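You operate a simulated robot arm through the tools that you are given. There is no shell and no other tool. Be economical: measure what you need, move in short steps, check, and stop when the job is done.

You run a simulated robot arm. Do the job below in one go: nothing can be reset, and whatever is moved stays where it is left.

## Task
Level the bench cup with the yellow wheel till the tilt reads nought.
Fine: stand the green post in the cup, free the wheel lock, lock it again after, and put the post back; leave the other wheel.

It is judged by the outcome, as a careful person would: the job done as asked, and still so three seconds after it is handed in. It fails if anything else is knocked over, pushed out of place, dropped, spilled or broken.

## Robot
A 7-joint arm with a two-finger parallel gripper, fixed in place. Base frame: the origin is at the foot of the arm, x ahead of it, y to its left, z up. Lengths are in cm, angles in degrees, forces in N, time in s.
With the tool pointing down near the work surface it reaches from about 34 to 76 cm from the base axis. Its first joint turns from -115.0 to 115.0 degrees. Payload 3.91 kg.
The TCP is the grasp point between the finger pads, 3 cm short of the fingertips. In the tool frame z runs along the fingers and y along their closing line. The gripper opens to 11 cm. The fingers are 2 cm wide and 1 cm thick; the gripper's body (4.8 by 11.2 cm) begins 5.5 cm behind the TCP.
Orientation is told as [roll, pitch, yaw] about the base's x, y, z axes, in that order, counted from this pose: with the fingers straight down and closing along the base's y, the tool's x points along the base's -x, its y along +y and its z along -z.

## Interface
- The arm moves only by the tool step_arm. Its argument "rows" is a list of rows, each a list of 3 entries, a list of its own where there are three numbers: the shift along the tool's x, y, z in cm, then the turn, a rotation vector about the tool's x, y, z in degrees, then the gripper command, from -1 (fully open) to 1 (shut), values between in proportion. In form: [[[x, y, z], [rx, ry, rz], fingers], ...]. A call has 1 to 8 rows; each row shifts and turns the commanded pose from where the row before left it, along the tool's axes as they then stand. Rows are played at 5 a second. More than 5 cm and 8.6 degrees between two rows, or a gripper value outside its range, and nothing of the call is played. A pose out of reach is approached as far as the arm can. The call stops where the force on the tool passes 40 N (or 10 N more than at its start, if that is more) or the arm is blocked; 0.2 s more then pass. Each finger travels about 10.8 cm/s and halts on what it meets, pressing with about 40 N; the grip force reading is that of the motor and also rises with nothing between the fingers. The clock runs only during rows and for 0.2 s after the last one: add rows that do not move to give the fingers time. It gives the time, the measured TCP pose, the force on the tool (base axes), the opening and the grip force at its end, in the units of the frame above (readings bear some noise).
- Cameras (640 x 400 px; columns grow to the right, rows downward): "scene" is fixed at [22.11, 50.12, 145.01]; the picture's right is [-0.90, -0.43, 0.00], its down [-0.24, 0.50, -0.83] and it looks along [0.36, -0.75, -0.55] (base axes); focal length 317 px, centre (320, 200). "wrist" rides on the gripper at [-3.6, 0, -5.7] in the tool frame; the picture's right is [0.00, -1.00, 0.00], its down [0.97, 0.00, -0.24] and it looks along [0.24, 0.00, 0.97] (tool axes); focal length 218 px, centre (320, 200). There is no depth. A picture from a camera that has moved, and an enlarged one, comes with that camera's place and axes in the base frame and with its lens.
- snapshot(camera): a new picture of that camera. No time passes.
- slide_trunk(by): slides the trunk up (or, below 0, down) by that many cm; the arm rides with it, the base frame stays. It gives what a move gives, with no picture.
- enlarge(camera, box): a new picture of the part [left, top, right, bottom] of that camera's present view, enlarged. No time passes.
- finish_job(): hands the job in; it is judged then, once.

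Work in short steps. Places have to be worked out from the pictures, the camera data and where the tool is seen: move nearer, look again, correct. Check each grasp and each placing, and mend what went wrong. You have 120 turns and 68 pictures in all, those below and enlarged ones among them. Open the gripper and draw the arm clear of the work before you hand the job in, unless the task says otherwise; then end with one line.

The tools are called after "Call:" as name(argument=value, ...) on one line, values as JSON. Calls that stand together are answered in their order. step_arm: Moves the arm, as the interface text tells. Its arguments: {"type":"object","properties":{"rows":{"type":"array","items":{"type":"array"}}},"required":["rows"]} The other tools are called the same way: slide_trunk (by) slides the trunk up or down; snapshot (camera) takes a picture; enlarge (camera, box) takes an enlarged picture of a part of a camera's view; finish_job () hands the job in.

At the start:

```text
time: 0.0
eef_pos: [54.11, -4.89, 118.66]
orientation: [0.0, 0.0, 0.0]
wrist_force: [0.6, -0.1, 0.3]
gripper_width: 11.02
grip_force: 0.2
trunk travel left (down, up): [-70.0, 29.0]
```

scene: 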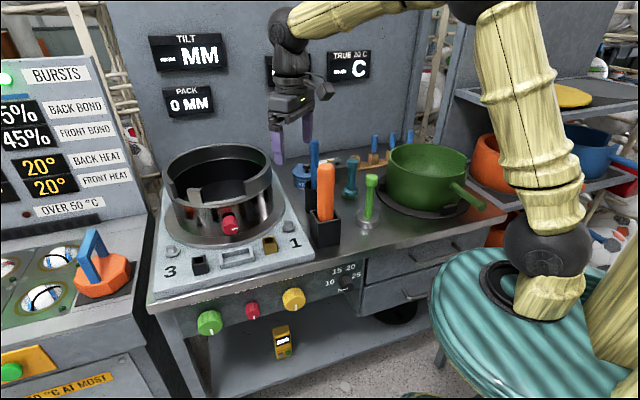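
wrist: 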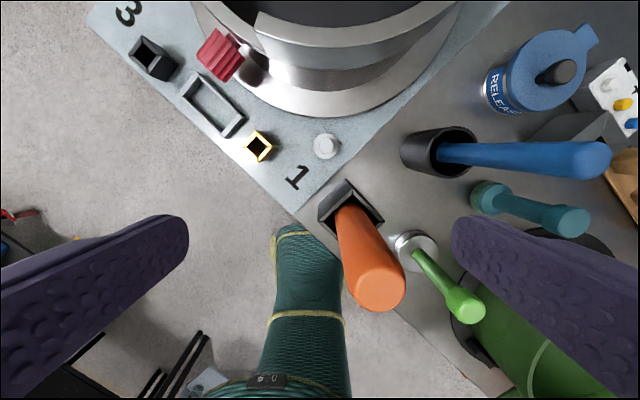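

I start with a closer look at the bench: the cup, wheels, lock and tilt display.

Call:
enlarge(camera="scene", box=[140, 130, 320, 300])

Call:
enlarge(camera="scene", box=[140, 20, 400, 130])

Call:
enlarge(camera="scene", box=[180, 250, 400, 370])

Call:
enlarge(camera="scene", box=[290, 110, 430, 260])

```text
2.35 times, centred on (230, 215) of scene
camera zoom: at [22.11, 50.12, 145.01], right [-0.9, -0.43, 0.0], down [-0.24, 0.5, -0.83], along [0.36, -0.75, -0.55], focal length 746 px, centre (532, 165)
```

zoom: 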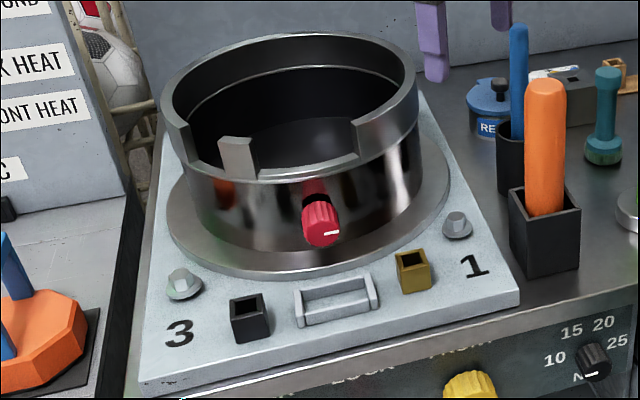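

```text
2.46 times, centred on (270, 75) of scene
camera zoom: at [22.11, 50.12, 145.01], right [-0.9, -0.43, 0.0], down [-0.24, 0.5, -0.83], along [0.36, -0.75, -0.55], focal length 781 px, centre (443, 508)
```

zoom: 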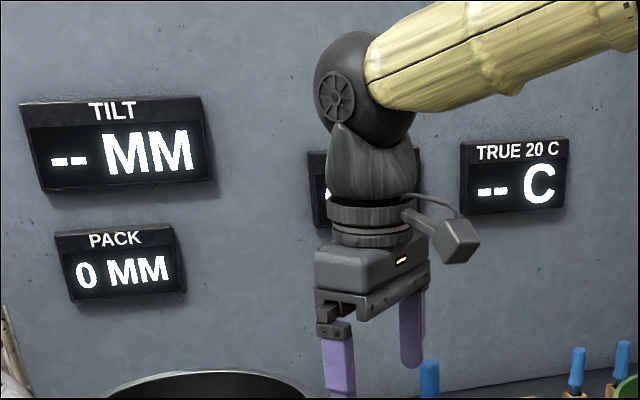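

```text
2.91 times, centred on (290, 310) of scene
camera zoom: at [22.11, 50.12, 145.01], right [-0.9, -0.43, 0.0], down [-0.24, 0.5, -0.83], along [0.36, -0.75, -0.55], focal length 923 px, centre (407, -120)
```

zoom: 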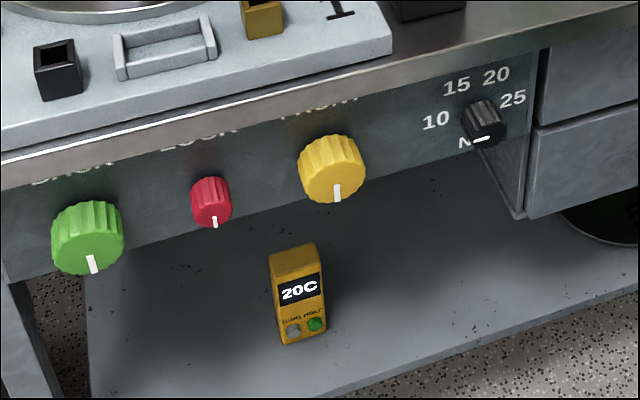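

```text
2.67 times, centred on (360, 185) of scene
camera zoom: at [22.11, 50.12, 145.01], right [-0.9, -0.43, 0.0], down [-0.24, 0.5, -0.83], along [0.36, -0.75, -0.55], focal length 846 px, centre (213, 240)
```

zoom: 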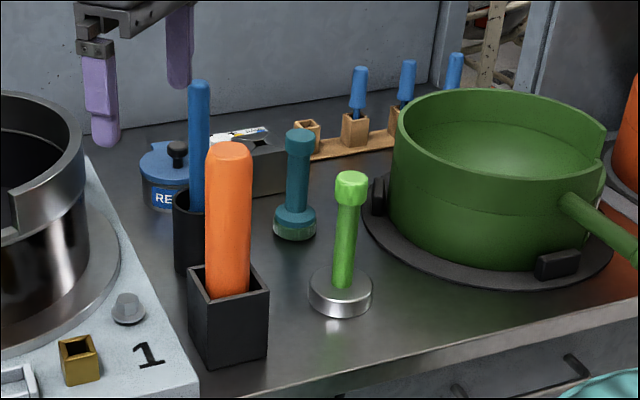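

The tilt shows "--" until the post stands in the cup. The front panel's knob labels are hidden from here, so I swing the arm out in front of the panel (it faces about −x,+y) to read them with the wrist camera.

Call:
step_arm(rows=[[[2.4, 3.6, 0], [0, 0, 0], -1], [[2.4, 3.6, 0], [0, 0, 0], -1], [[2.4, 3.6, 0], [0, 0, 0], -1], [[2.4, 3.6, 0], [0, 0, 0], -1], [[2.4, 3.6, 0], [0, 0, 0], -1], [[2.4, 3.6, 0], [0, 0, 0], -1], [[2.4, 3.6, 0], [0, 0, 0], -1]])

Call:
step_arm(rows=[[[0, 0, 0], [0, 0, 8.5], -1], [[0, 0, 0], [0, 0, 8.5], -1], [[0, 0, 0], [0, 0, 8.5], -1], [[0, 0, 0], [0, 0, 8.5], -1], [[0, 0, 0], [0, 0, 8.5], -1], [[0, 0, 0], [0, 0, 2.5], -1]])

Call:
step_arm(rows=[[[0, 0, 0], [0, -8.5, 0], -1], [[0, 0, 0], [0, -8.5, 0], -1], [[0, 0, 0], [0, -8.5, 0], -1], [[0, 0, 0], [0, -8.5, 0], -1], [[0, 0, 0], [0, -8.5, 0], -1], [[0, 0, 0], [0, -8.5, 0], -1], [[0, 0, 0], [0, -8.5, 0], -1]])

Call:
snapshot(camera="scene")

Call:
snapshot(camera="wrist")

```text
time: 1.6
eef_pos: [37.02, 20.83, 118.39]
orientation: [0.0, 0.0, 0.0]
wrist_force: [-0.2, -0.1, -0.5]
gripper_width: 11.02
grip_force: 0.1
trunk travel left (down, up): [-70.0, 29.0]
```

```text
time: 3.0
eef_pos: [37.26, 20.28, 118.69]
orientation: [0.0, 0.0, -45.2]
wrist_force: [0.4, 0.2, 0.2]
gripper_width: 10.99
grip_force: 0.1
trunk travel left (down, up): [-70.0, 29.0]
```

```text
time: 4.6
eef_pos: [37.29, 20.42, 118.53]
orientation: [0.1, -59.7, -45.0]
wrist_force: [-0.4, -0.2, 0.6]
gripper_width: 11.0
grip_force: 0.0
trunk travel left (down, up): [-70.0, 29.0]
```

```text
61 pictures are left
```

scene: 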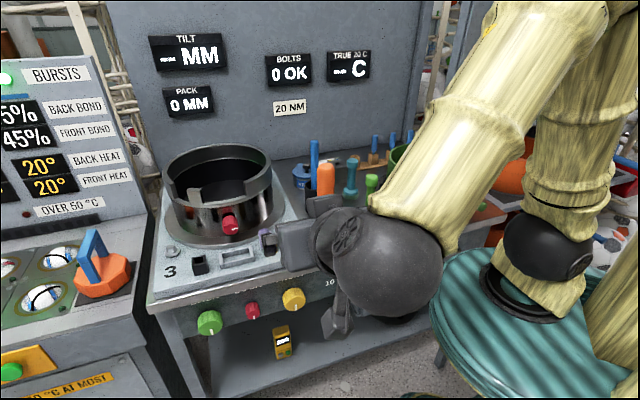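

```text
60 pictures are left
camera wrist: at [35.16, 22.58, 124.65], right [-0.71, -0.71, 0.0], down [-0.49, 0.49, -0.72], along [0.51, -0.51, -0.7], focal length 218 px, centre (320, 200)
```

wrist: 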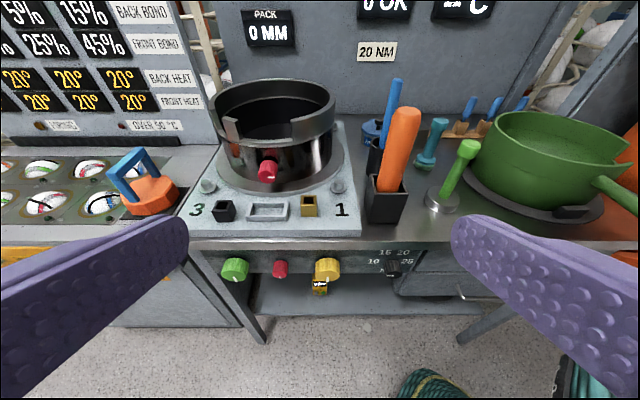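

The post, cup, and knobs are clear. I tilt the rest of the way to horizontal and lower the trunk to see the labels under the bench edge.

Call:
step_arm(rows=[[[0, 0, 0], [0, -8, 0], -1], [[0, 0, 0], [0, -8, 0], -1], [[0, 0, 0], [0, -7, 0], -1], [[0, 0, 0], [0, -7, 0], -1]])

Call:
slide_trunk(by=-34)

Call:
snapshot(camera="wrist")

```text
time: 5.6
eef_pos: [37.44, 20.38, 118.56]
orientation: [-5.9, -89.6, -39.0]
wrist_force: [0.3, -0.2, 0.5]
gripper_width: 11.01
grip_force: 0.1
trunk travel left (down, up): [-70.0, 29.0]
```

```text
time: 8.9
eef_pos: [37.4, 20.26, 84.6]
orientation: [-1.3, -89.5, -43.8]
wrist_force: [-0.4, 0.2, -0.5]
gripper_width: 10.99
grip_force: 0.0
trunk travel left (down, up): [-36.0, 63.0]
```

```text
59 pictures are left
camera wrist: at [33.39, 24.32, 88.32], right [-0.71, -0.71, 0.0], down [-0.18, 0.18, -0.97], along [0.68, -0.69, -0.25], focal length 218 px, centre (320, 200)
```

wrist: 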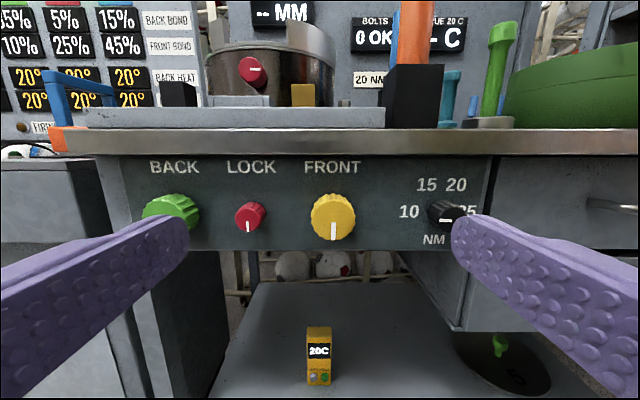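

Labels: BACK (green), LOCK (red), FRONT (yellow). I zoom in on the lock and yellow wheel.

Call:
enlarge(camera="wrist", box=[130, 145, 390, 260])

Call:
enlarge(camera="wrist", box=[440, 10, 560, 150])

```text
2.46 times, centred on (260, 202) of wrist
camera zoom: at [33.39, 24.32, 88.32], right [-0.71, -0.71, 0.0], down [-0.18, 0.18, -0.97], along [0.68, -0.69, -0.25], focal length 537 px, centre (468, 194)
```

zoom: 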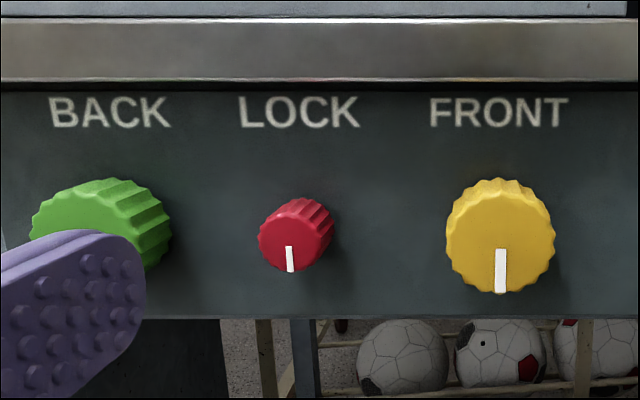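

```text
2.86 times, centred on (500, 80) of wrist
camera zoom: at [33.39, 24.32, 88.32], right [-0.71, -0.71, 0.0], down [-0.18, 0.18, -0.97], along [0.68, -0.69, -0.25], focal length 624 px, centre (-194, 543)
```

zoom: 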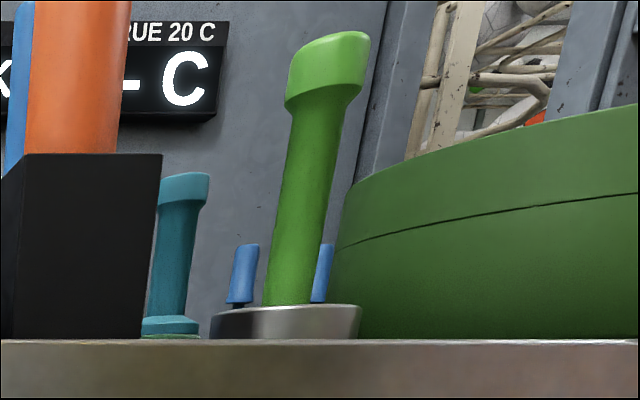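

The job is clear: LOCK is the red knob at about (59,12,79), FRONT is the yellow wheel at about (51,4,79), and the post is at (41,−20.5) with its top near z 104.5. I go back up and point the tool down to fetch the post.

Call:
slide_trunk(by=34)

Call:
step_arm(rows=[[[0, 0, 0], [0, 8.5, 0], -1], [[0, 0, 0], [0, 8.5, 0], -1], [[0, 0, 0], [0, 8.5, 0], -1], [[0, 0, 0], [0, 8.5, 0], -1], [[0, 0, 0], [0, 8.5, 0], -1], [[0, 0, 0], [0, 8.5, 0], -1], [[0, 0, 0], [0, 8.5, 0], -1], [[0, 0, 0], [0, 8.5, 0], -1]])

Call:
step_arm(rows=[[[0, 0, 0], [0, 8.5, 0], -1], [[0, 0, 0], [0, 8.5, 0], -1], [[0, 0, 0], [0, 4.6, 0], -1]])

Call:
step_arm(rows=[[[0, 0, 0], [0, 0, -8.5], -1], [[0, 0, 0], [0, 0, -8.5], -1], [[0, 0, 0], [0, 0, -8.5], -1], [[0, 0, 0], [0, 0, -8.5], -1], [[0, 0, 0], [0, 0, -8.5], -1], [[0, 0, 0], [0, 0, -2.5], -1]])

```text
time: 12.3
eef_pos: [37.48, 20.37, 118.61]
orientation: [-1.4, -89.6, -43.7]
wrist_force: [-0.1, -0.6, 0.3]
gripper_width: 11.0
grip_force: 0.1
trunk travel left (down, up): [-70.0, 29.0]
```

```text
time: 14.1
eef_pos: [37.42, 20.35, 118.54]
orientation: [0.1, -21.4, -45.0]
wrist_force: [0.6, 0.9, -0.2]
gripper_width: 10.98
grip_force: 0.1
trunk travel left (down, up): [-70.0, 29.0]
```

```text
time: 14.9
eef_pos: [37.5, 20.27, 118.67]
orientation: [0.1, 0.2, -45.1]
wrist_force: [0.2, 0.4, 0.4]
gripper_width: 10.98
grip_force: 0.1
trunk travel left (down, up): [-70.0, 29.0]
```

```text
time: 16.3
eef_pos: [37.42, 20.15, 118.67]
orientation: [0.1, 0.1, 0.1]
wrist_force: [0.9, 0.3, -0.5]
gripper_width: 10.98
grip_force: 0.1
trunk travel left (down, up): [-70.0, 29.0]
```

Tool is straight down again. I travel along −y to above the post and narrow the fingers to about 6 cm.

Call:
step_arm(rows=[[[-0.4, -5, 0], [0, 0, 0], -0.1], [[-0.4, -5, 0], [0, 0, 0], -0.1], [[-0.4, -5, 0], [0, 0, 0], -0.1], [[-0.4, -5, 0], [0, 0, 0], -0.1], [[-0.4, -5, 0], [0, 0, 0], -0.1], [[-0.4, -5, 0], [0, 0, 0], -0.1], [[-0.4, -5, 0], [0, 0, 0], -0.1], [[-0.8, -5, 0], [0, 0, 0], -0.1]])

Call:
snapshot(camera="wrist")

Call:
snapshot(camera="scene")

```text
refused: row 1 steps farther than a row can; nothing moved
```

```text
56 pictures are left
camera wrist: at [41.05, 20.24, 124.39], right [0.0, -1.0, 0.0], down [-0.97, 0.0, 0.24], along [-0.24, 0.0, -0.97], focal length 218 px, centre (320, 200)
```

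wrist: 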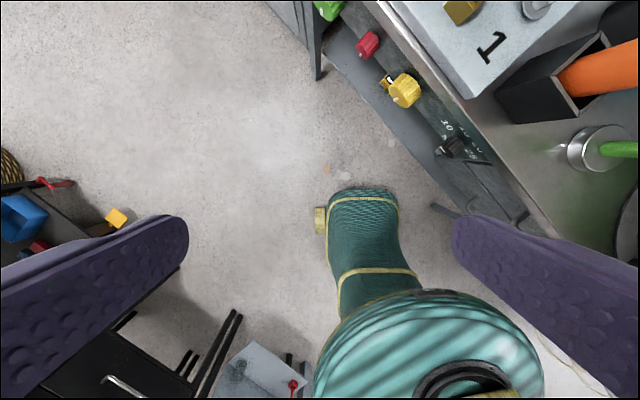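

```text
55 pictures are left
```

scene: 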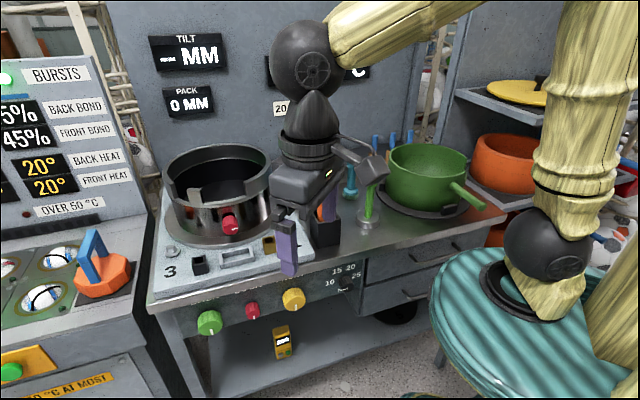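

The step was over the 5 cm limit, so I redo it slightly shorter and photograph only after it.

Call:
step_arm(rows=[[[-0.4, -4.9, 0], [0, 0, 0], -0.1], [[-0.4, -4.9, 0], [0, 0, 0], -0.1], [[-0.4, -4.9, 0], [0, 0, 0], -0.1], [[-0.4, -4.9, 0], [0, 0, 0], -0.1], [[-0.4, -4.9, 0], [0, 0, 0], -0.1], [[-0.4, -4.9, 0], [0, 0, 0], -0.1], [[-0.4, -4.9, 0], [0, 0, 0], -0.1], [[-0.6, -4.9, 0], [0, 0, 0], -0.1]])

Call:
step_arm(rows=[[[0, -1.3, 0], [0, 0, 0], -0.1]])

Call:
snapshot(camera="wrist")

```text
time: 18.1
eef_pos: [40.67, -19.38, 118.3]
orientation: [0.2, 0.1, -0.1]
wrist_force: [0.4, 0.4, -0.1]
gripper_width: 6.03
grip_force: 0.0
trunk travel left (down, up): [-70.0, 29.0]
```

```text
time: 18.5
eef_pos: [40.64, -20.39, 118.35]
orientation: [0.1, 0.1, 0.0]
wrist_force: [-1.1, -0.1, -0.3]
gripper_width: 6.05
grip_force: 0.1
trunk travel left (down, up): [-70.0, 29.0]
```

```text
54 pictures are left
camera wrist: at [44.27, -20.35, 124.15], right [0.0, -1.0, 0.0], down [-0.97, 0.0, 0.24], along [-0.24, 0.0, -0.97], focal length 218 px, centre (320, 200)
```

wrist: 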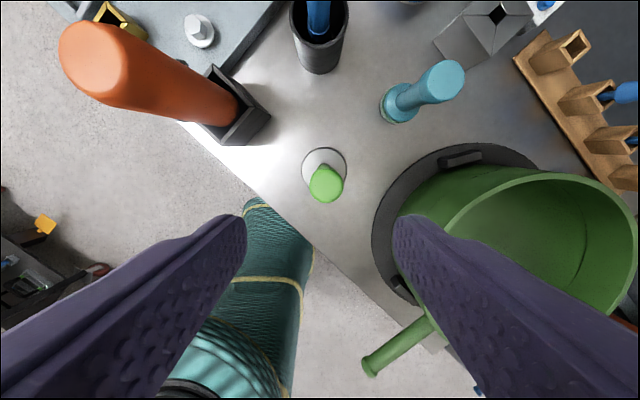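

The post is at about (41.0, −20.9) with its top at z≈104.5. I centre on it and descend until the pads are around its head.

Call:
step_arm(rows=[[[-0.35, -0.5, 3], [0, 0, 0], -0.1], [[0, 0, 4], [0, 0, 0], -0.1], [[0, 0, 4], [0, 0, 0], -0.1], [[0, 0, 3], [0, 0, 0], -0.1]])

Call:
snapshot(camera="wrist")

Call:
enlarge(camera="scene", box=[290, 110, 450, 250])

```text
time: 19.5
eef_pos: [41.06, -20.67, 104.59]
orientation: [0.1, 0.1, 0.0]
wrist_force: [-0.7, -0.1, -0.5]
gripper_width: 6.06
grip_force: 0.1
trunk travel left (down, up): [-70.0, 29.0]
```

```text
53 pictures are left
camera wrist: at [44.65, -20.74, 110.35], right [0.0, -1.0, 0.0], down [-0.97, 0.0, 0.24], along [-0.24, 0.0, -0.97], focal length 218 px, centre (320, 200)
```

wrist: 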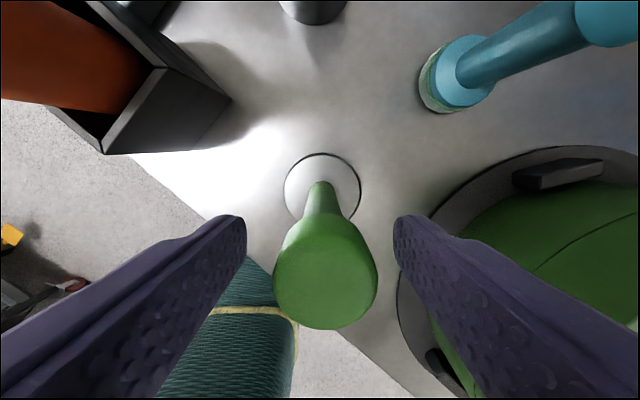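

```text
2.86 times, centred on (370, 180) of scene
camera zoom: at [22.11, 50.12, 145.01], right [-0.9, -0.43, 0.0], down [-0.24, 0.5, -0.83], along [0.36, -0.75, -0.55], focal length 906 px, centre (177, 257)
```

zoom: 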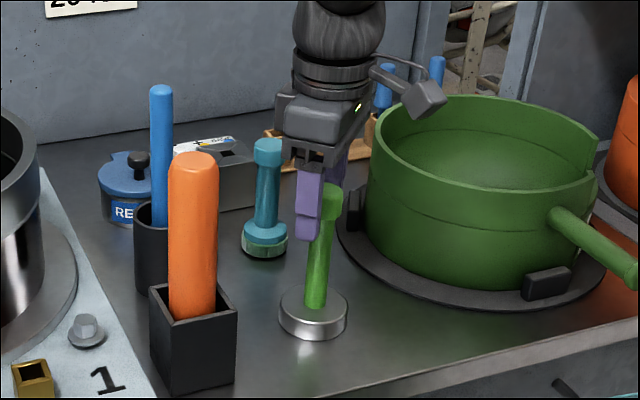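

The head sits between the pads. I go 2 cm lower and close gently.

Call:
step_arm(rows=[[[0.1, -0.2, 2], [0, 0, 0], -0.1], [[0, 0, 0], [0, 0, 0], 1], [[0, 0, 0], [0, 0, 0], 1], [[0, 0, 0], [0, 0, 0], 1]])

Call:
step_arm(rows=[[[0, 0, -2], [0, 0, 0], 1], [[0, 0, -3], [0, 0, 0], 1]])

Call:
snapshot(camera="wrist")

Call:
snapshot(camera="scene")

```text
time: 20.5
eef_pos: [41.0, -21.01, 102.68]
orientation: [0.1, 0.1, -0.1]
wrist_force: [-0.2, -0.2, -0.2]
gripper_width: 3.07
grip_force: 40.0
trunk travel left (down, up): [-70.0, 29.0]
```

```text
time: 21.1
eef_pos: [40.81, -20.5, 107.7]
orientation: [0.1, 0.1, 0.0]
wrist_force: [-0.1, 0.4, -2.2]
gripper_width: 3.08
grip_force: 40.5
trunk travel left (down, up): [-70.0, 29.0]
```

```text
51 pictures are left
camera wrist: at [44.45, -20.6, 113.41], right [0.0, -1.0, 0.0], down [-0.97, 0.0, 0.24], along [-0.24, 0.0, -0.97], focal length 218 px, centre (320, 200)
```

wrist: 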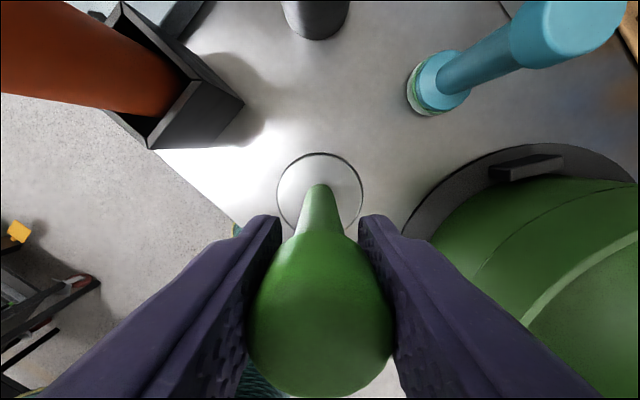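

```text
50 pictures are left
```

scene: 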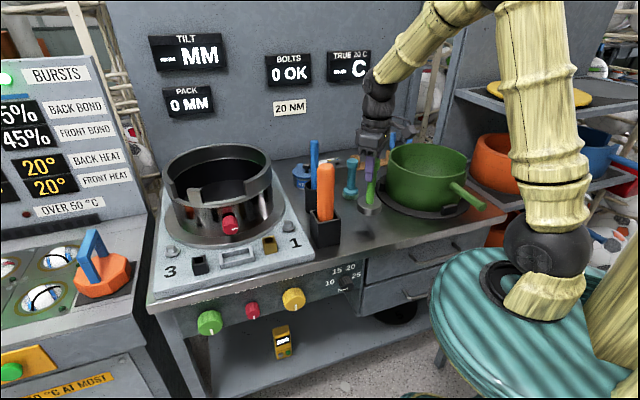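

The post is held firmly (about 2 N). I raise it well clear of the rods and rim, then head toward the cup.

Call:
step_arm(rows=[[[0, 0, -4.9], [0, 0, 0], 1], [[0, 0, -4.9], [0, 0, 0], 1], [[0, 0, -4.9], [0, 0, 0], 1], [[0, 0, -4.9], [0, 0, 0], 1]])

Call:
step_arm(rows=[[[-4, 2.5, 0], [0, 0, 0], 1], [[-4, 2.5, 0], [0, 0, 0], 1], [[-4, 2.5, 0], [0, 0, 0], 1], [[-4, 2.5, 0], [0, 0, 0], 1], [[-4, 2.5, 0], [0, 0, 0], 1]])

Call:
snapshot(camera="wrist")

Call:
snapshot(camera="scene")

```text
time: 22.1
eef_pos: [40.72, -20.45, 127.07]
orientation: [0.1, 0.1, -0.1]
wrist_force: [-0.1, -0.1, -2.3]
gripper_width: 3.05
grip_force: 40.6
trunk travel left (down, up): [-70.0, 29.0]
```

```text
time: 23.3
eef_pos: [61.32, -8.32, 126.91]
orientation: [0.1, 0.3, 0.0]
wrist_force: [0.7, 0.0, -2.6]
gripper_width: 3.07
grip_force: 40.3
trunk travel left (down, up): [-70.0, 29.0]
```

```text
49 pictures are left
camera wrist: at [64.99, -8.3, 132.68], right [0.0, -1.0, 0.0], down [-0.97, 0.0, 0.24], along [-0.24, 0.0, -0.97], focal length 218 px, centre (320, 200)
```

wrist: 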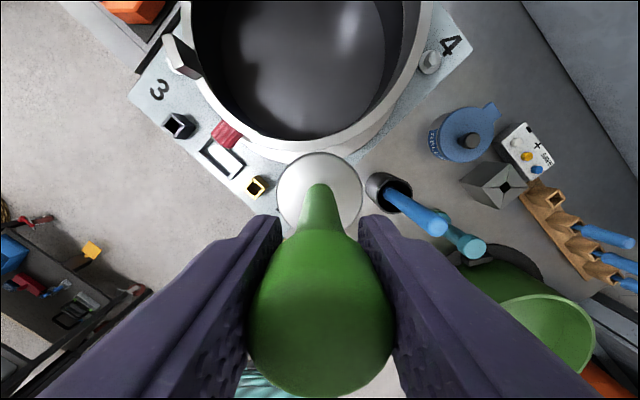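

```text
48 pictures are left
```

scene: 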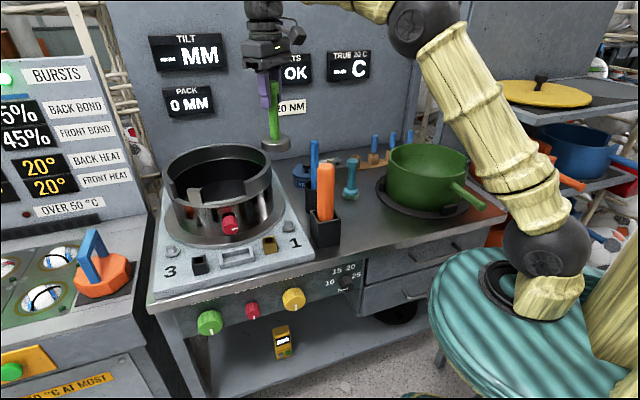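

The cup's near rim is at about x=65 and its centre about (78,−7). I move forward to x≈74 over the cup and look again.

Call:
step_arm(rows=[[[-4.2, 0.4, 0], [0, 0, 0], 1], [[-4.2, 0.4, 0], [0, 0, 0], 1], [[-4.2, 0, 0], [0, 0, 0], 1], [[0, 0, 0], [0, 0, 0], 1]])

Call:
snapshot(camera="wrist")

Call:
enlarge(camera="scene", box=[140, 20, 320, 260])

```text
time: 24.3
eef_pos: [67.13, -7.38, 124.78]
orientation: [0.2, 0.0, 0.0]
wrist_force: [0.7, -0.7, -1.4]
gripper_width: 3.07
grip_force: 39.9
out of reach, approached as far as the arm can: row 2, 3
trunk travel left (down, up): [-70.0, 29.0]
```

```text
47 pictures are left
camera wrist: at [70.78, -7.34, 130.46], right [0.0, -1.0, 0.0], down [-0.97, 0.0, 0.24], along [-0.24, 0.0, -0.97], focal length 218 px, centre (320, 200)
```

wrist: 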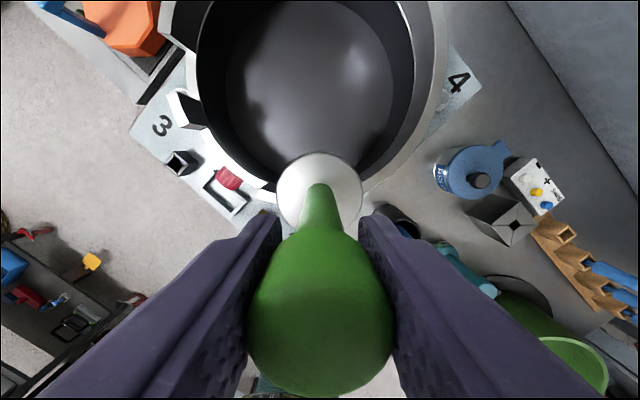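

```text
1.67 times, centred on (230, 140) of scene
camera zoom: at [22.11, 50.12, 145.01], right [-0.9, -0.43, 0.0], down [-0.24, 0.5, -0.83], along [0.36, -0.75, -0.55], focal length 529 px, centre (470, 300)
```

zoom: 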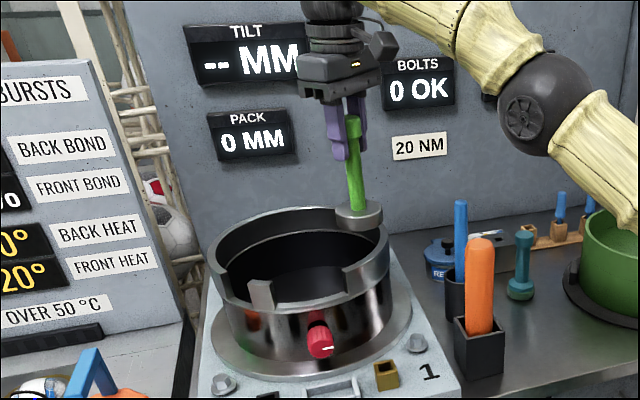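

At this height the arm tops out near x=67. I raise the trunk so the reach improves with the tool lower relative to the shoulder.

Call:
slide_trunk(by=25)

Call:
step_arm(rows=[[[0, 0, 4.5], [0, 0, 0], 1], [[0, 0, 4.5], [0, 0, 0], 1], [[0, 0, 4.5], [0, 0, 0], 1], [[0, 0, 4.5], [0, 0, 0], 1], [[0, 0, 4.5], [0, 0, 0], 1], [[0, 0, 0], [0, 0, 0], 1]])

```text
time: 26.8
eef_pos: [67.32, -7.31, 149.52]
orientation: [0.1, 0.1, 0.0]
wrist_force: [-0.4, 0.3, -2.5]
gripper_width: 3.08
grip_force: 40.5
trunk travel left (down, up): [-95.0, 4.0]
```

```text
time: 28.2
eef_pos: [67.18, -7.43, 127.2]
orientation: [0.1, 0.0, 0.0]
wrist_force: [-0.5, -0.3, -1.6]
gripper_width: 3.06
grip_force: 40.0
trunk travel left (down, up): [-95.0, 4.0]
```

Commands start from the measured pose, so I now push forward about 8 cm at this height.

Call:
step_arm(rows=[[[-4, 0, 0], [0, 0, 0], 1], [[-4, 0, 0], [0, 0, 0], 1], [[0, 0, 0], [0, 0, 0], 1]])

Call:
snapshot(camera="wrist")

Call:
snapshot(camera="scene")

```text
time: 29.0
eef_pos: [74.76, -7.07, 127.18]
orientation: [0.1, 0.2, 0.0]
wrist_force: [-1.1, -1.2, -2.8]
gripper_width: 3.03
grip_force: 40.3
trunk travel left (down, up): [-95.0, 4.0]
```

```text
45 pictures are left
camera wrist: at [78.42, -7.22, 132.86], right [0.0, -1.0, 0.0], down [-0.97, 0.0, 0.24], along [-0.24, 0.0, -0.97], focal length 218 px, centre (320, 200)
```

wrist: 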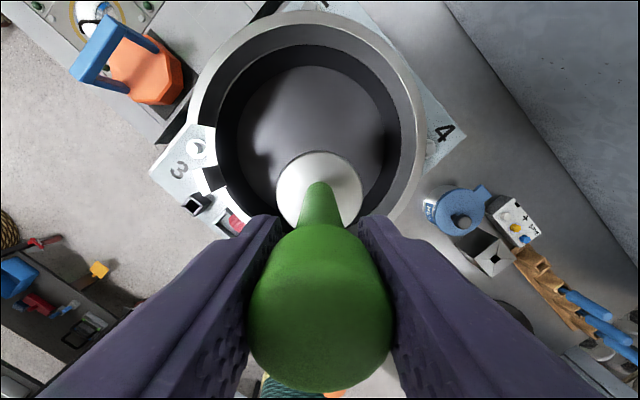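

```text
44 pictures are left
```

scene: 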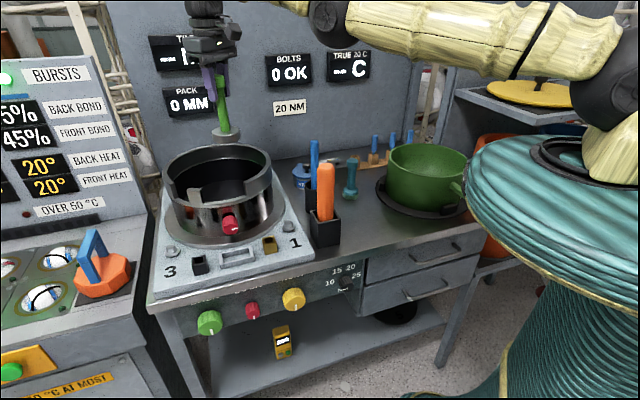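

The floor of the cup centres near (79,−6) with a radius of about 12, so the post at (75,−6.5) is well inside. I lower it in steps.

Call:
step_arm(rows=[[[-0.8, 0.6, 3], [0, 0, 0], 1], [[0, 0, 4], [0, 0, 0], 1], [[0, 0, 4], [0, 0, 0], 1], [[0, 0, 3], [0, 0, 0], 1]])

Call:
snapshot(camera="scene")

Call:
snapshot(camera="wrist")

```text
time: 30.0
eef_pos: [75.68, -6.74, 113.16]
orientation: [0.1, 0.2, -0.1]
wrist_force: [0.0, -0.3, -2.4]
gripper_width: 3.09
grip_force: 40.1
out of reach, approached as far as the arm can: row 1
trunk travel left (down, up): [-95.0, 4.0]
```

```text
43 pictures are left
```

scene: 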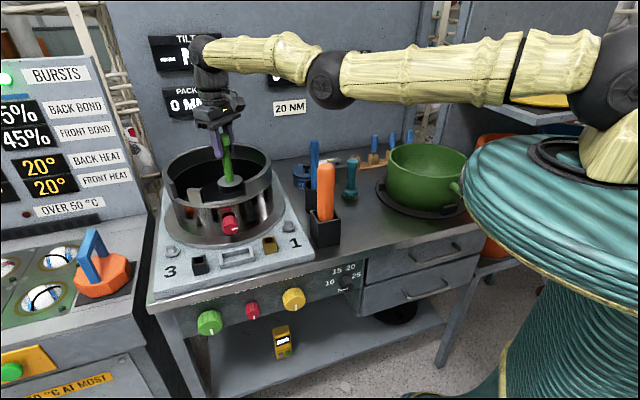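

```text
42 pictures are left
camera wrist: at [79.39, -6.72, 118.85], right [0.0, -1.0, 0.0], down [-0.97, 0.0, 0.24], along [-0.24, 0.0, -0.97], focal length 218 px, centre (320, 200)
```

wrist: 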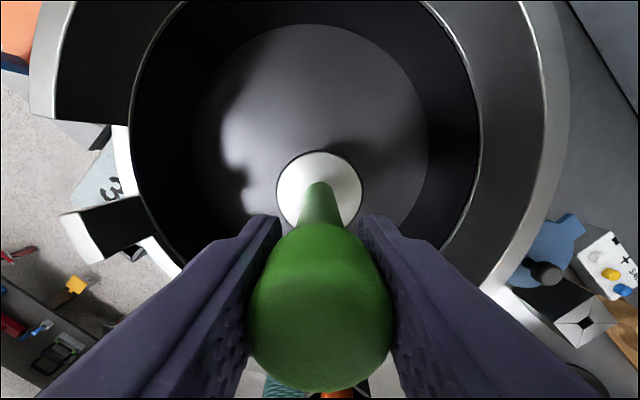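

The post is inside the walls. I keep going down in small steps until it touches the floor.

Call:
step_arm(rows=[[[0, 0, 1], [0, 0, 0], 1], [[0, 0, 1], [0, 0, 0], 1], [[0, 0, 1], [0, 0, 0], 1], [[0, 0, 0.5], [0, 0, 0], 1]])

Call:
step_arm(rows=[[[0, 0, 0.5], [0, 0, 0], 1], [[0, 0, 0.5], [0, 0, 0], 1], [[0, 0, 0.5], [0, 0, 0], 1]])

Call:
snapshot(camera="scene")

```text
time: 31.0
eef_pos: [75.53, -6.73, 109.41]
orientation: [0.1, 0.2, -0.1]
wrist_force: [0.6, -0.8, -0.9]
gripper_width: 3.07
grip_force: 40.2
trunk travel left (down, up): [-95.0, 4.0]
```

```text
time: 31.8
eef_pos: [75.64, -6.68, 108.15]
orientation: [0.0, -0.3, 0.0]
wrist_force: [-1.4, 0.6, 16.1]
gripper_width: 3.08
grip_force: 40.3
trunk travel left (down, up): [-95.0, 4.0]
```

```text
41 pictures are left
```

scene: 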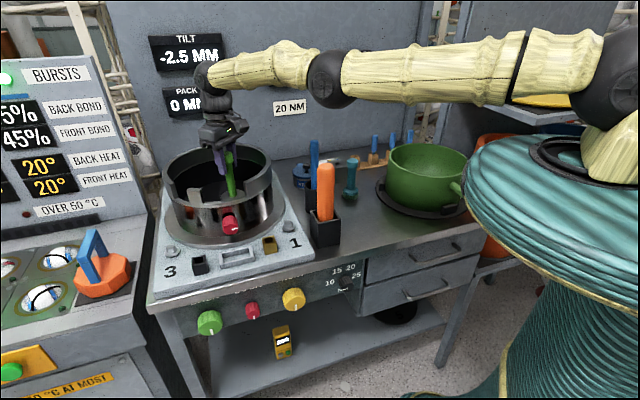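

Contact at TCP z≈108.2, and the TILT display now reads −2.5 mm. I ease off the pressure, open the fingers partway and rise straight up.

Call:
step_arm(rows=[[[0, 0, -0.25], [0, 0, 0], 1], [[0, 0, 0], [0, 0, 0], 0.3], [[0, 0, 0], [0, 0, 0], 0.0], [[0, 0, 0], [0, 0, 0], -0.1]])

Call:
step_arm(rows=[[[0, 0, -2], [0, 0, 0], -0.1], [[0, 0, -3], [0, 0, 0], -0.1], [[0, 0, -4], [0, 0, 0], -0.1], [[0, 0, -4], [0, 0, 0], -0.1], [[0, 0, -4], [0, 0, 0], -0.1]])

Call:
snapshot(camera="wrist")

Call:
snapshot(camera="scene")

```text
time: 32.8
eef_pos: [75.56, -6.71, 108.17]
orientation: [0.1, 0.1, 0.0]
wrist_force: [0.3, -0.1, 0.2]
gripper_width: 6.08
grip_force: 0.1
trunk travel left (down, up): [-95.0, 4.0]
```

```text
time: 34.0
eef_pos: [75.27, -6.69, 125.2]
orientation: [0.2, 0.1, 0.1]
wrist_force: [-0.2, 0.4, 0.6]
gripper_width: 6.03
grip_force: 0.1
out of reach, approached as far as the arm can: row 5
trunk travel left (down, up): [-95.0, 4.0]
```

```text
40 pictures are left
camera wrist: at [78.91, -6.67, 130.96], right [0.0, -1.0, 0.0], down [-0.97, 0.0, 0.24], along [-0.24, 0.0, -0.97], focal length 218 px, centre (320, 200)
```

wrist: 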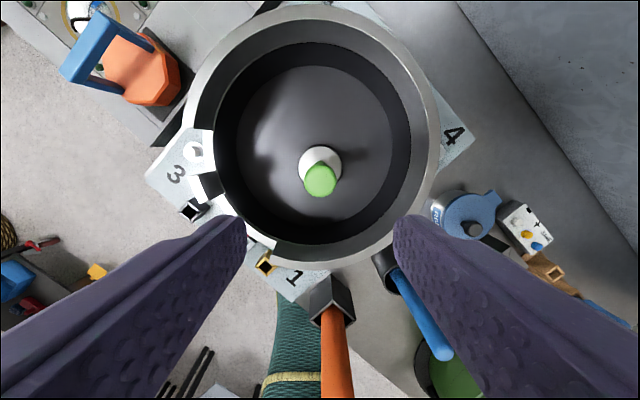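

```text
39 pictures are left
```

scene: 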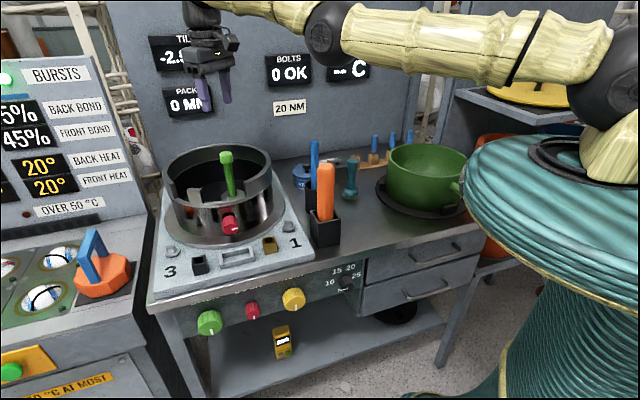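

The post stands freely near the cup centre and TILT reads about −2.5. Now I retract over the bench front and set up facing the panel.

Call:
step_arm(rows=[[[3.9, 2.9, 0], [0, 0, 0], -0.1], [[3.9, 2.9, 0], [0, 0, 0], -0.1], [[3.9, 2.9, 0], [0, 0, 0], -0.1], [[3.9, 2.9, 0], [0, 0, 0], -0.1], [[3.9, 2.9, 0], [0, 0, 0], -0.1], [[3.9, 2.9, 0], [0, 0, 0], -0.1], [[3.9, 2.9, 0], [0, 0, 0], -0.1], [[3.9, 2.9, 0], [0, 0, 0], -0.1]])

Call:
step_arm(rows=[[[3, 4, 0], [0, 0, 8.5], -0.1], [[3, 4, 0], [0, 0, 8.5], -0.1], [[0, 0, 0], [0, 0, 8.5], -0.1], [[0, 0, 0], [0, 0, 8.5], -0.1], [[0, 0, 0], [0, 0, 8.5], -0.1], [[0, 0, 0], [0, 0, 2.5], -0.1]])

Call:
step_arm(rows=[[[0, 0, 0], [0, -8.5, 0], -0.1], [[0, 0, 0], [0, -8.5, 0], -0.1], [[0, 0, 0], [0, -8.5, 0], -0.1], [[0, 0, 0], [0, -8.5, 0], -0.1], [[0, 0, 0], [0, -8.5, 0], -0.1], [[0, 0, 0], [0, -8.5, 0], -0.1], [[0, 0, 0], [0, -8.5, 0], -0.1], [[0, 0, 0], [0, -8.5, 0], -0.1]])

Call:
step_arm(rows=[[[0, 0, 0], [0, -8.5, 0], -0.1], [[0, 0, 0], [0, -8.5, 0], -0.1], [[0, 0, 0], [0, -5, 0], -0.1]])

```text
time: 35.8
eef_pos: [71.88, 19.57, 130.18]
orientation: [0.1, 0.0, 0.0]
wrist_force: [0.0, 0.9, 0.1]
gripper_width: 6.02
grip_force: 0.0
out of reach, approached as far as the arm can: row 1, 2, 3, 4, 5, 6, 7, 8
trunk travel left (down, up): [-95.0, 4.0]
```

```text
time: 37.2
eef_pos: [68.46, 28.34, 130.5]
orientation: [-0.1, 0.1, -45.1]
wrist_force: [0.4, 0.2, -0.2]
gripper_width: 6.06
grip_force: 0.0
out of reach, approached as far as the arm can: row 1, 2
trunk travel left (down, up): [-95.0, 4.0]
```

```text
time: 39.0
eef_pos: [73.19, 31.44, 131.39]
orientation: [-0.1, -68.0, -45.0]
wrist_force: [0.1, 0.3, -0.2]
gripper_width: 6.08
grip_force: 0.0
out of reach, approached as far as the arm can: row 1, 2, 3, 4, 5, 6, 7, 8
trunk travel left (down, up): [-95.0, 4.0]
```

```text
time: 39.8
eef_pos: [73.29, 31.58, 131.36]
orientation: [-98.9, -89.8, 53.8]
wrist_force: [-0.2, 1.1, -0.4]
gripper_width: 6.05
grip_force: 0.1
trunk travel left (down, up): [-95.0, 4.0]
```

The arm slid along its reach limit but is clear in the air at (73,32,131), already facing the panel direction. I pull back to in front of the lock and check.

Call:
step_arm(rows=[[[0, -3.5, -1.5], [0, 0, 0], -0.1], [[0, -3.5, -1.5], [0, 0, 0], -0.1], [[0, -3.5, -1.5], [0, 0, 0], -0.1], [[0, -3.5, -1.5], [0, 0, 0], -0.1], [[0, -3.5, -1.5], [0, 0, 0], -0.1], [[0, -3.5, -1.5], [0, 0, 0], -0.1], [[0, -3, -1], [0, 0, 0], -0.1]])

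Call:
snapshot(camera="scene")

```text
time: 41.4
eef_pos: [67.81, 36.82, 129.86]
orientation: [-16.8, -89.8, -28.3]
wrist_force: [0.1, -0.1, -0.6]
gripper_width: 6.05
grip_force: 0.0
out of reach, approached as far as the arm can: row 1, 2, 3, 4, 5, 6, 7
trunk travel left (down, up): [-95.0, 4.0]
```

```text
38 pictures are left
```

scene: 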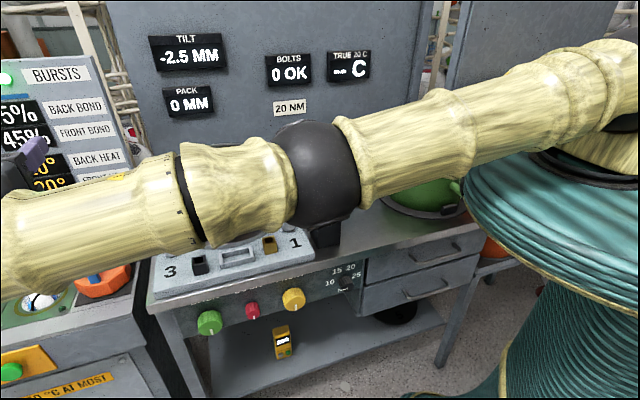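

TILT still reads −2.5 and nothing was touched, but the arm is nearly straight, so radial pulls do nothing. I try combining the inward pull with a vertical move to bend the elbow.

Call:
step_arm(rows=[[[3, -3.5, 0], [0, 0, 0], -0.1], [[3, -3.5, 0], [0, 0, 0], -0.1], [[3, -3.5, 0], [0, 0, 0], -0.1]])

```text
time: 42.2
eef_pos: [66.24, 35.85, 119.19]
orientation: [5.3, -90.0, -50.4]
wrist_force: [0.2, -0.4, -0.2]
gripper_width: 6.06
grip_force: 0.0
out of reach, approached as far as the arm can: row 1, 2, 3
trunk travel left (down, up): [-95.0, 4.0]
```

It only moved downward; next I try upward combined with inward.

Call:
step_arm(rows=[[[-4, -3, 0], [0, 0, 0], -0.1], [[-4, -3, 0], [0, 0, 0], -0.1], [[-4, -3, 0], [0, 0, 0], -0.1], [[-4, -3, 0], [0, 0, 0], -0.1], [[-4, -3, 0], [0, 0, 0], -0.1], [[-4, -3, 0], [0, 0, 0], -0.1]])

Call:
snapshot(camera="scene")

```text
time: 43.6
eef_pos: [66.8, 37.84, 141.37]
orientation: [15.5, -89.9, -60.7]
wrist_force: [-0.1, -0.1, 0.6]
gripper_width: 6.06
grip_force: 0.1
out of reach, approached as far as the arm can: row 1, 2, 3, 4, 5, 6
trunk travel left (down, up): [-95.0, 4.0]
```

```text
37 pictures are left
```

scene: 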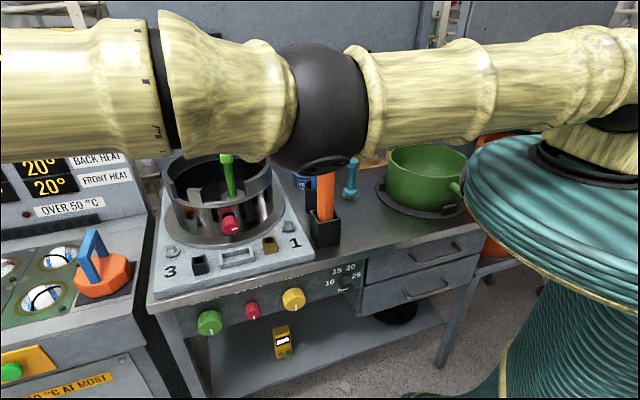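

The arm is stuck straight. Earlier, coming straight down from a high stretched pose did bend it, so I raise high along its reach arc first, then descend.

Call:
step_arm(rows=[[[-4.5, -2, 0], [0, 0, 0], -0.1], [[-4.5, -2, 0], [0, 0, 0], -0.1], [[-4.5, -2, 0], [0, 0, 0], -0.1], [[-4.5, -2, 0], [0, 0, 0], -0.1], [[-4.5, -2, 0], [0, 0, 0], -0.1], [[-4.5, -2, 0], [0, 0, 0], -0.1], [[-4.5, -2, 0], [0, 0, 0], -0.1], [[-4.5, -2, 0], [0, 0, 0], -0.1]])

Call:
step_arm(rows=[[[3.5, -3, 0], [0, 0, 0], -0.1], [[3.5, -3, 0], [0, 0, 0], -0.1], [[3.5, -3, 0], [0, 0, 0], -0.1]])

```text
time: 45.4
eef_pos: [58.24, 28.44, 176.98]
orientation: [22.2, -89.8, -67.3]
wrist_force: [-0.1, -0.4, -0.4]
gripper_width: 6.06
grip_force: 0.2
out of reach, approached as far as the arm can: row 1, 2, 3, 4, 5, 7, 8
trunk travel left (down, up): [-95.0, 4.0]
```

```text
time: 46.2
eef_pos: [58.56, 29.51, 175.36]
orientation: [-21.1, -89.9, -24.0]
wrist_force: [-0.5, 0.2, -0.2]
gripper_width: 6.07
grip_force: 0.0
out of reach, approached as far as the arm can: row 1, 2, 3
trunk travel left (down, up): [-95.0, 4.0]
```

Radial-diagonal got nowhere; try pure vertical descent.

Call:
step_arm(rows=[[[4.5, 0, 0], [0, 0, 0], -0.1], [[4.5, 0, 0], [0, 0, 0], -0.1], [[4.5, 0, 0], [0, 0, 0], -0.1], [[4.5, 0, 0], [0, 0, 0], -0.1]])

Call:
snapshot(camera="scene")

```text
time: 47.2
eef_pos: [63.73, 35.26, 160.49]
orientation: [-3.6, -89.9, -41.5]
wrist_force: [0.2, 0.5, -0.4]
gripper_width: 6.06
grip_force: 0.0
out of reach, approached as far as the arm can: row 1, 2, 3, 4
trunk travel left (down, up): [-95.0, 4.0]
```

```text
36 pictures are left
```

scene: 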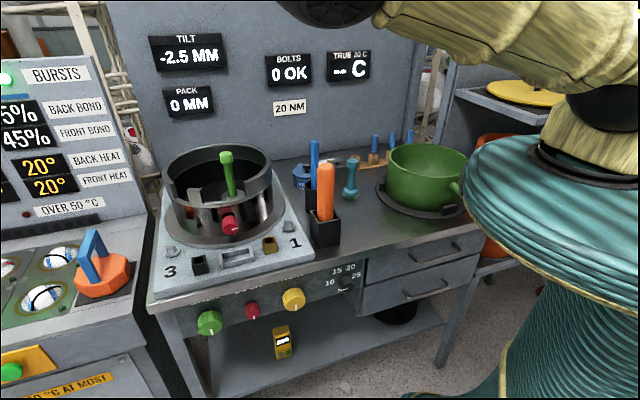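

Still sliding along the reach limit; the elbow may sit just past straight. I push outward to fully stretch, then come back inward in the same call.

Call:
step_arm(rows=[[[0, 4.5, 0], [0, 0, 0], -0.1], [[0, 4.5, 0], [0, 0, 0], -0.1], [[0, 4.5, 0], [0, 0, 0], -0.1], [[0, -4.5, 0], [0, 0, 0], -0.1], [[0, -4.5, 0], [0, 0, 0], -0.1], [[0, -4.5, 0], [0, 0, 0], -0.1], [[0, -4.5, 0], [0, 0, 0], -0.1], [[0, -4.5, 0], [0, 0, 0], -0.1]])

```text
time: 49.0
eef_pos: [61.78, 34.61, 164.75]
orientation: [15.6, -89.9, -60.7]
wrist_force: [0.2, -0.4, -0.9]
gripper_width: 6.04
grip_force: 0.0
out of reach, approached as far as the arm can: row 1, 2, 3, 4, 5, 6, 7, 8
trunk travel left (down, up): [-95.0, 4.0]
```

I try a larger outward push along the true radial direction, ending the call there, then pull in from the measured pose.

Call:
step_arm(rows=[[[-1.9, 4.3, 0], [0, 0, 0], -0.1], [[-1.9, 4.3, 0], [0, 0, 0], -0.1], [[-1.9, 4.3, 0], [0, 0, 0], -0.1], [[-1.9, 4.3, 0], [0, 0, 0], -0.1], [[-1.9, 4.3, 0], [0, 0, 0], -0.1], [[-1.9, 4.3, 0], [0, 0, 0], -0.1], [[-1.9, 4.3, 0], [0, 0, 0], -0.1]])

Call:
step_arm(rows=[[[1.9, -4.3, 0], [0, 0, 0], -0.1], [[1.9, -4.3, 0], [0, 0, 0], -0.1], [[1.9, -4.3, 0], [0, 0, 0], -0.1]])

```text
time: 50.6
eef_pos: [62.52, 34.81, 163.96]
orientation: [-7.9, -89.9, -37.1]
wrist_force: [0.3, -0.9, 0.9]
gripper_width: 6.04
grip_force: 0.2
out of reach, approached as far as the arm can: row 1, 2, 3, 4, 5, 6, 7
trunk travel left (down, up): [-95.0, 4.0]
```

```text
time: 51.4
eef_pos: [62.4, 34.53, 163.89]
orientation: [-11.8, -89.8, -33.2]
wrist_force: [-0.2, -0.3, 0.2]
gripper_width: 6.06
grip_force: 0.1
out of reach, approached as far as the arm can: row 1, 2, 3
trunk travel left (down, up): [-95.0, 4.0]
```

Next I try turning the tool to point outward (wrist closer to the base), which should force the elbow to bend.

Call:
step_arm(rows=[[[0, 0, 0], [-8.5, 0, 0], -0.1], [[0, 0, 0], [-8.5, 0, 0], -0.1], [[0, 0, 0], [-8.5, 0, 0], -0.1], [[0, 0, 0], [-8.5, 0, 0], -0.1], [[0, 0, 0], [-8.5, 0, 0], -0.1], [[0, 0, 0], [-8.5, 0, 0], -0.1], [[0, 0, 0], [-8.5, 0, 0], -0.1], [[0, 0, 0], [-8.5, 0, 0], -0.1]])

Call:
snapshot(camera="scene")

```text
time: 53.2
eef_pos: [72.81, 45.53, 171.59]
orientation: [79.7, -89.9, -56.6]
wrist_force: [0.0, -0.2, 0.8]
gripper_width: 6.08
grip_force: 0.2
out of reach, approached as far as the arm can: row 1, 2, 3, 4, 5, 6, 7, 8
trunk travel left (down, up): [-95.0, 4.0]
```

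```text
35 pictures are left
```

scene: 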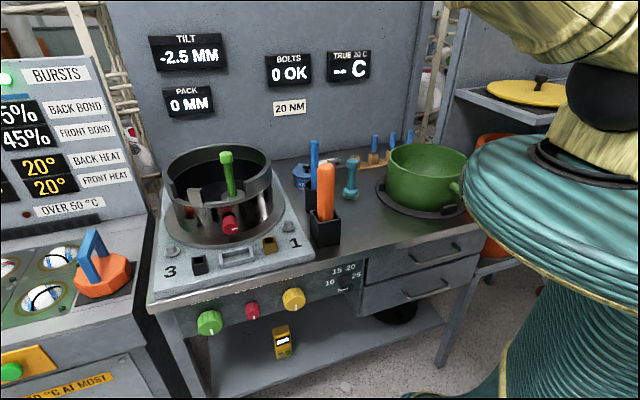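

The elbow still won't bend, though tilt stays at −2.5 and all is clear. I try a horizontal clockwise chord (sideways right plus inward), the one direction not yet tried.

Call:
step_arm(rows=[[[0, -3.5, -3.2], [0, 0, 0], -0.1], [[0, -3.5, -3.2], [0, 0, 0], -0.1], [[0, -3.5, -3.2], [0, 0, 0], -0.1], [[0, -3.5, -3.2], [0, 0, 0], -0.1], [[0, -3.5, -3.2], [0, 0, 0], -0.1], [[0, -3.5, -3.2], [0, 0, 0], -0.1]])

```text
time: 54.6
eef_pos: [75.39, 25.16, 181.89]
orientation: [77.6, -89.8, -54.7]
wrist_force: [0.5, -0.8, -0.5]
gripper_width: 6.02
grip_force: 0.0
out of reach, approached as far as the arm can: row 1, 2, 3, 4, 5, 6
trunk travel left (down, up): [-95.0, 4.0]
```

I try small steps in specific tangential directions and watch which rows stop being "out of reach": first up along the arc with slight inward.

Call:
step_arm(rows=[[[-1.0, 0, -1.2], [0, 0, 0], -0.1], [[-1.0, 0, -1.2], [0, 0, 0], -0.1], [[-1.0, 0, -1.2], [0, 0, 0], -0.1], [[-1.0, 0, -1.2], [0, 0, 0], -0.1], [[-1.0, 0, -1.2], [0, 0, 0], -0.1], [[-1.0, 0, -1.2], [0, 0, 0], -0.1], [[-1.0, 0, -1.2], [0, 0, 0], -0.1], [[-1.0, 0, -1.2], [0, 0, 0], -0.1]])

Call:
step_arm(rows=[[[1.5, 0, 0.7], [0, 0, 0], -0.1], [[1.5, 0, 0.7], [0, 0, 0], -0.1], [[1.5, 0, 0.7], [0, 0, 0], -0.1], [[1.5, 0, 0.7], [0, 0, 0], -0.1], [[1.5, 0, 0.7], [0, 0, 0], -0.1], [[1.5, 0, 0.7], [0, 0, 0], -0.1], [[1.5, 0, 0.7], [0, 0, 0], -0.1], [[1.5, 0, 0.7], [0, 0, 0], -0.1]])

```text
time: 56.4
eef_pos: [67.32, 21.9, 190.56]
orientation: [64.3, -90.0, -41.3]
wrist_force: [-0.1, -0.2, 0.9]
gripper_width: 6.07
grip_force: 0.0
out of reach, approached as far as the arm can: row 2, 5
trunk travel left (down, up): [-95.0, 4.0]
```

```text
time: 58.2
eef_pos: [75.66, 25.25, 181.67]
orientation: [36.5, -89.8, -13.5]
wrist_force: [-0.6, -0.6, -0.6]
gripper_width: 6.05
grip_force: 0.1
out of reach, approached as far as the arm can: row 1, 2, 3, 4, 5, 6, 7, 8
trunk travel left (down, up): [-95.0, 4.0]
```

Insight: the elbow probably went slightly past straight while rising; it came back earlier after an outward push followed by a downward move. I repeat that: push outward, then down along the arc, then straight down.

Call:
step_arm(rows=[[[-2.5, 0, 3.1], [0, 0, 0], -0.1], [[-2.5, 0, 3.1], [0, 0, 0], -0.1], [[-2.5, 0, 3.1], [0, 0, 0], -0.1], [[-2.5, 0, 3.1], [0, 0, 0], -0.1], [[3.5, 0, 3.0], [0, 0, 0], -0.1], [[3.5, 0, 3.0], [0, 0, 0], -0.1], [[3.5, 0, 3.0], [0, 0, 0], -0.1], [[3.5, 0, 3.0], [0, 0, 0], -0.1]])

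Call:
step_arm(rows=[[[4, 0, 0], [0, 0, 0], -0.1], [[4, 0, -1], [0, 0, 0], -0.1], [[4, 0, -1], [0, 0, 0], -0.1], [[4, 0, -2], [0, 0, 0], -0.1]])

```text
time: 60.0
eef_pos: [83.82, 29.98, 168.2]
orientation: [122.0, -89.8, -99.1]
wrist_force: [0.0, 0.2, -0.8]
gripper_width: 6.03
grip_force: 0.0
out of reach, approached as far as the arm can: row 1, 2, 3, 4, 5, 7, 8
trunk travel left (down, up): [-95.0, 4.0]
```

```text
time: 61.0
eef_pos: [88.26, 31.36, 155.45]
orientation: [54.8, -89.9, -31.8]
wrist_force: [-0.3, 0.7, -0.2]
gripper_width: 6.06
grip_force: 0.2
out of reach, approached as far as the arm can: row 1, 2, 3, 4
trunk travel left (down, up): [-95.0, 4.0]
```

I look at the arm's shape now.

Call:
snapshot(camera="scene")

```text
34 pictures are left
```

scene: 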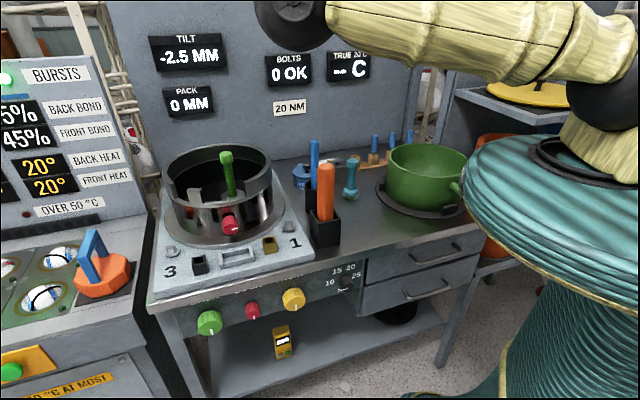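

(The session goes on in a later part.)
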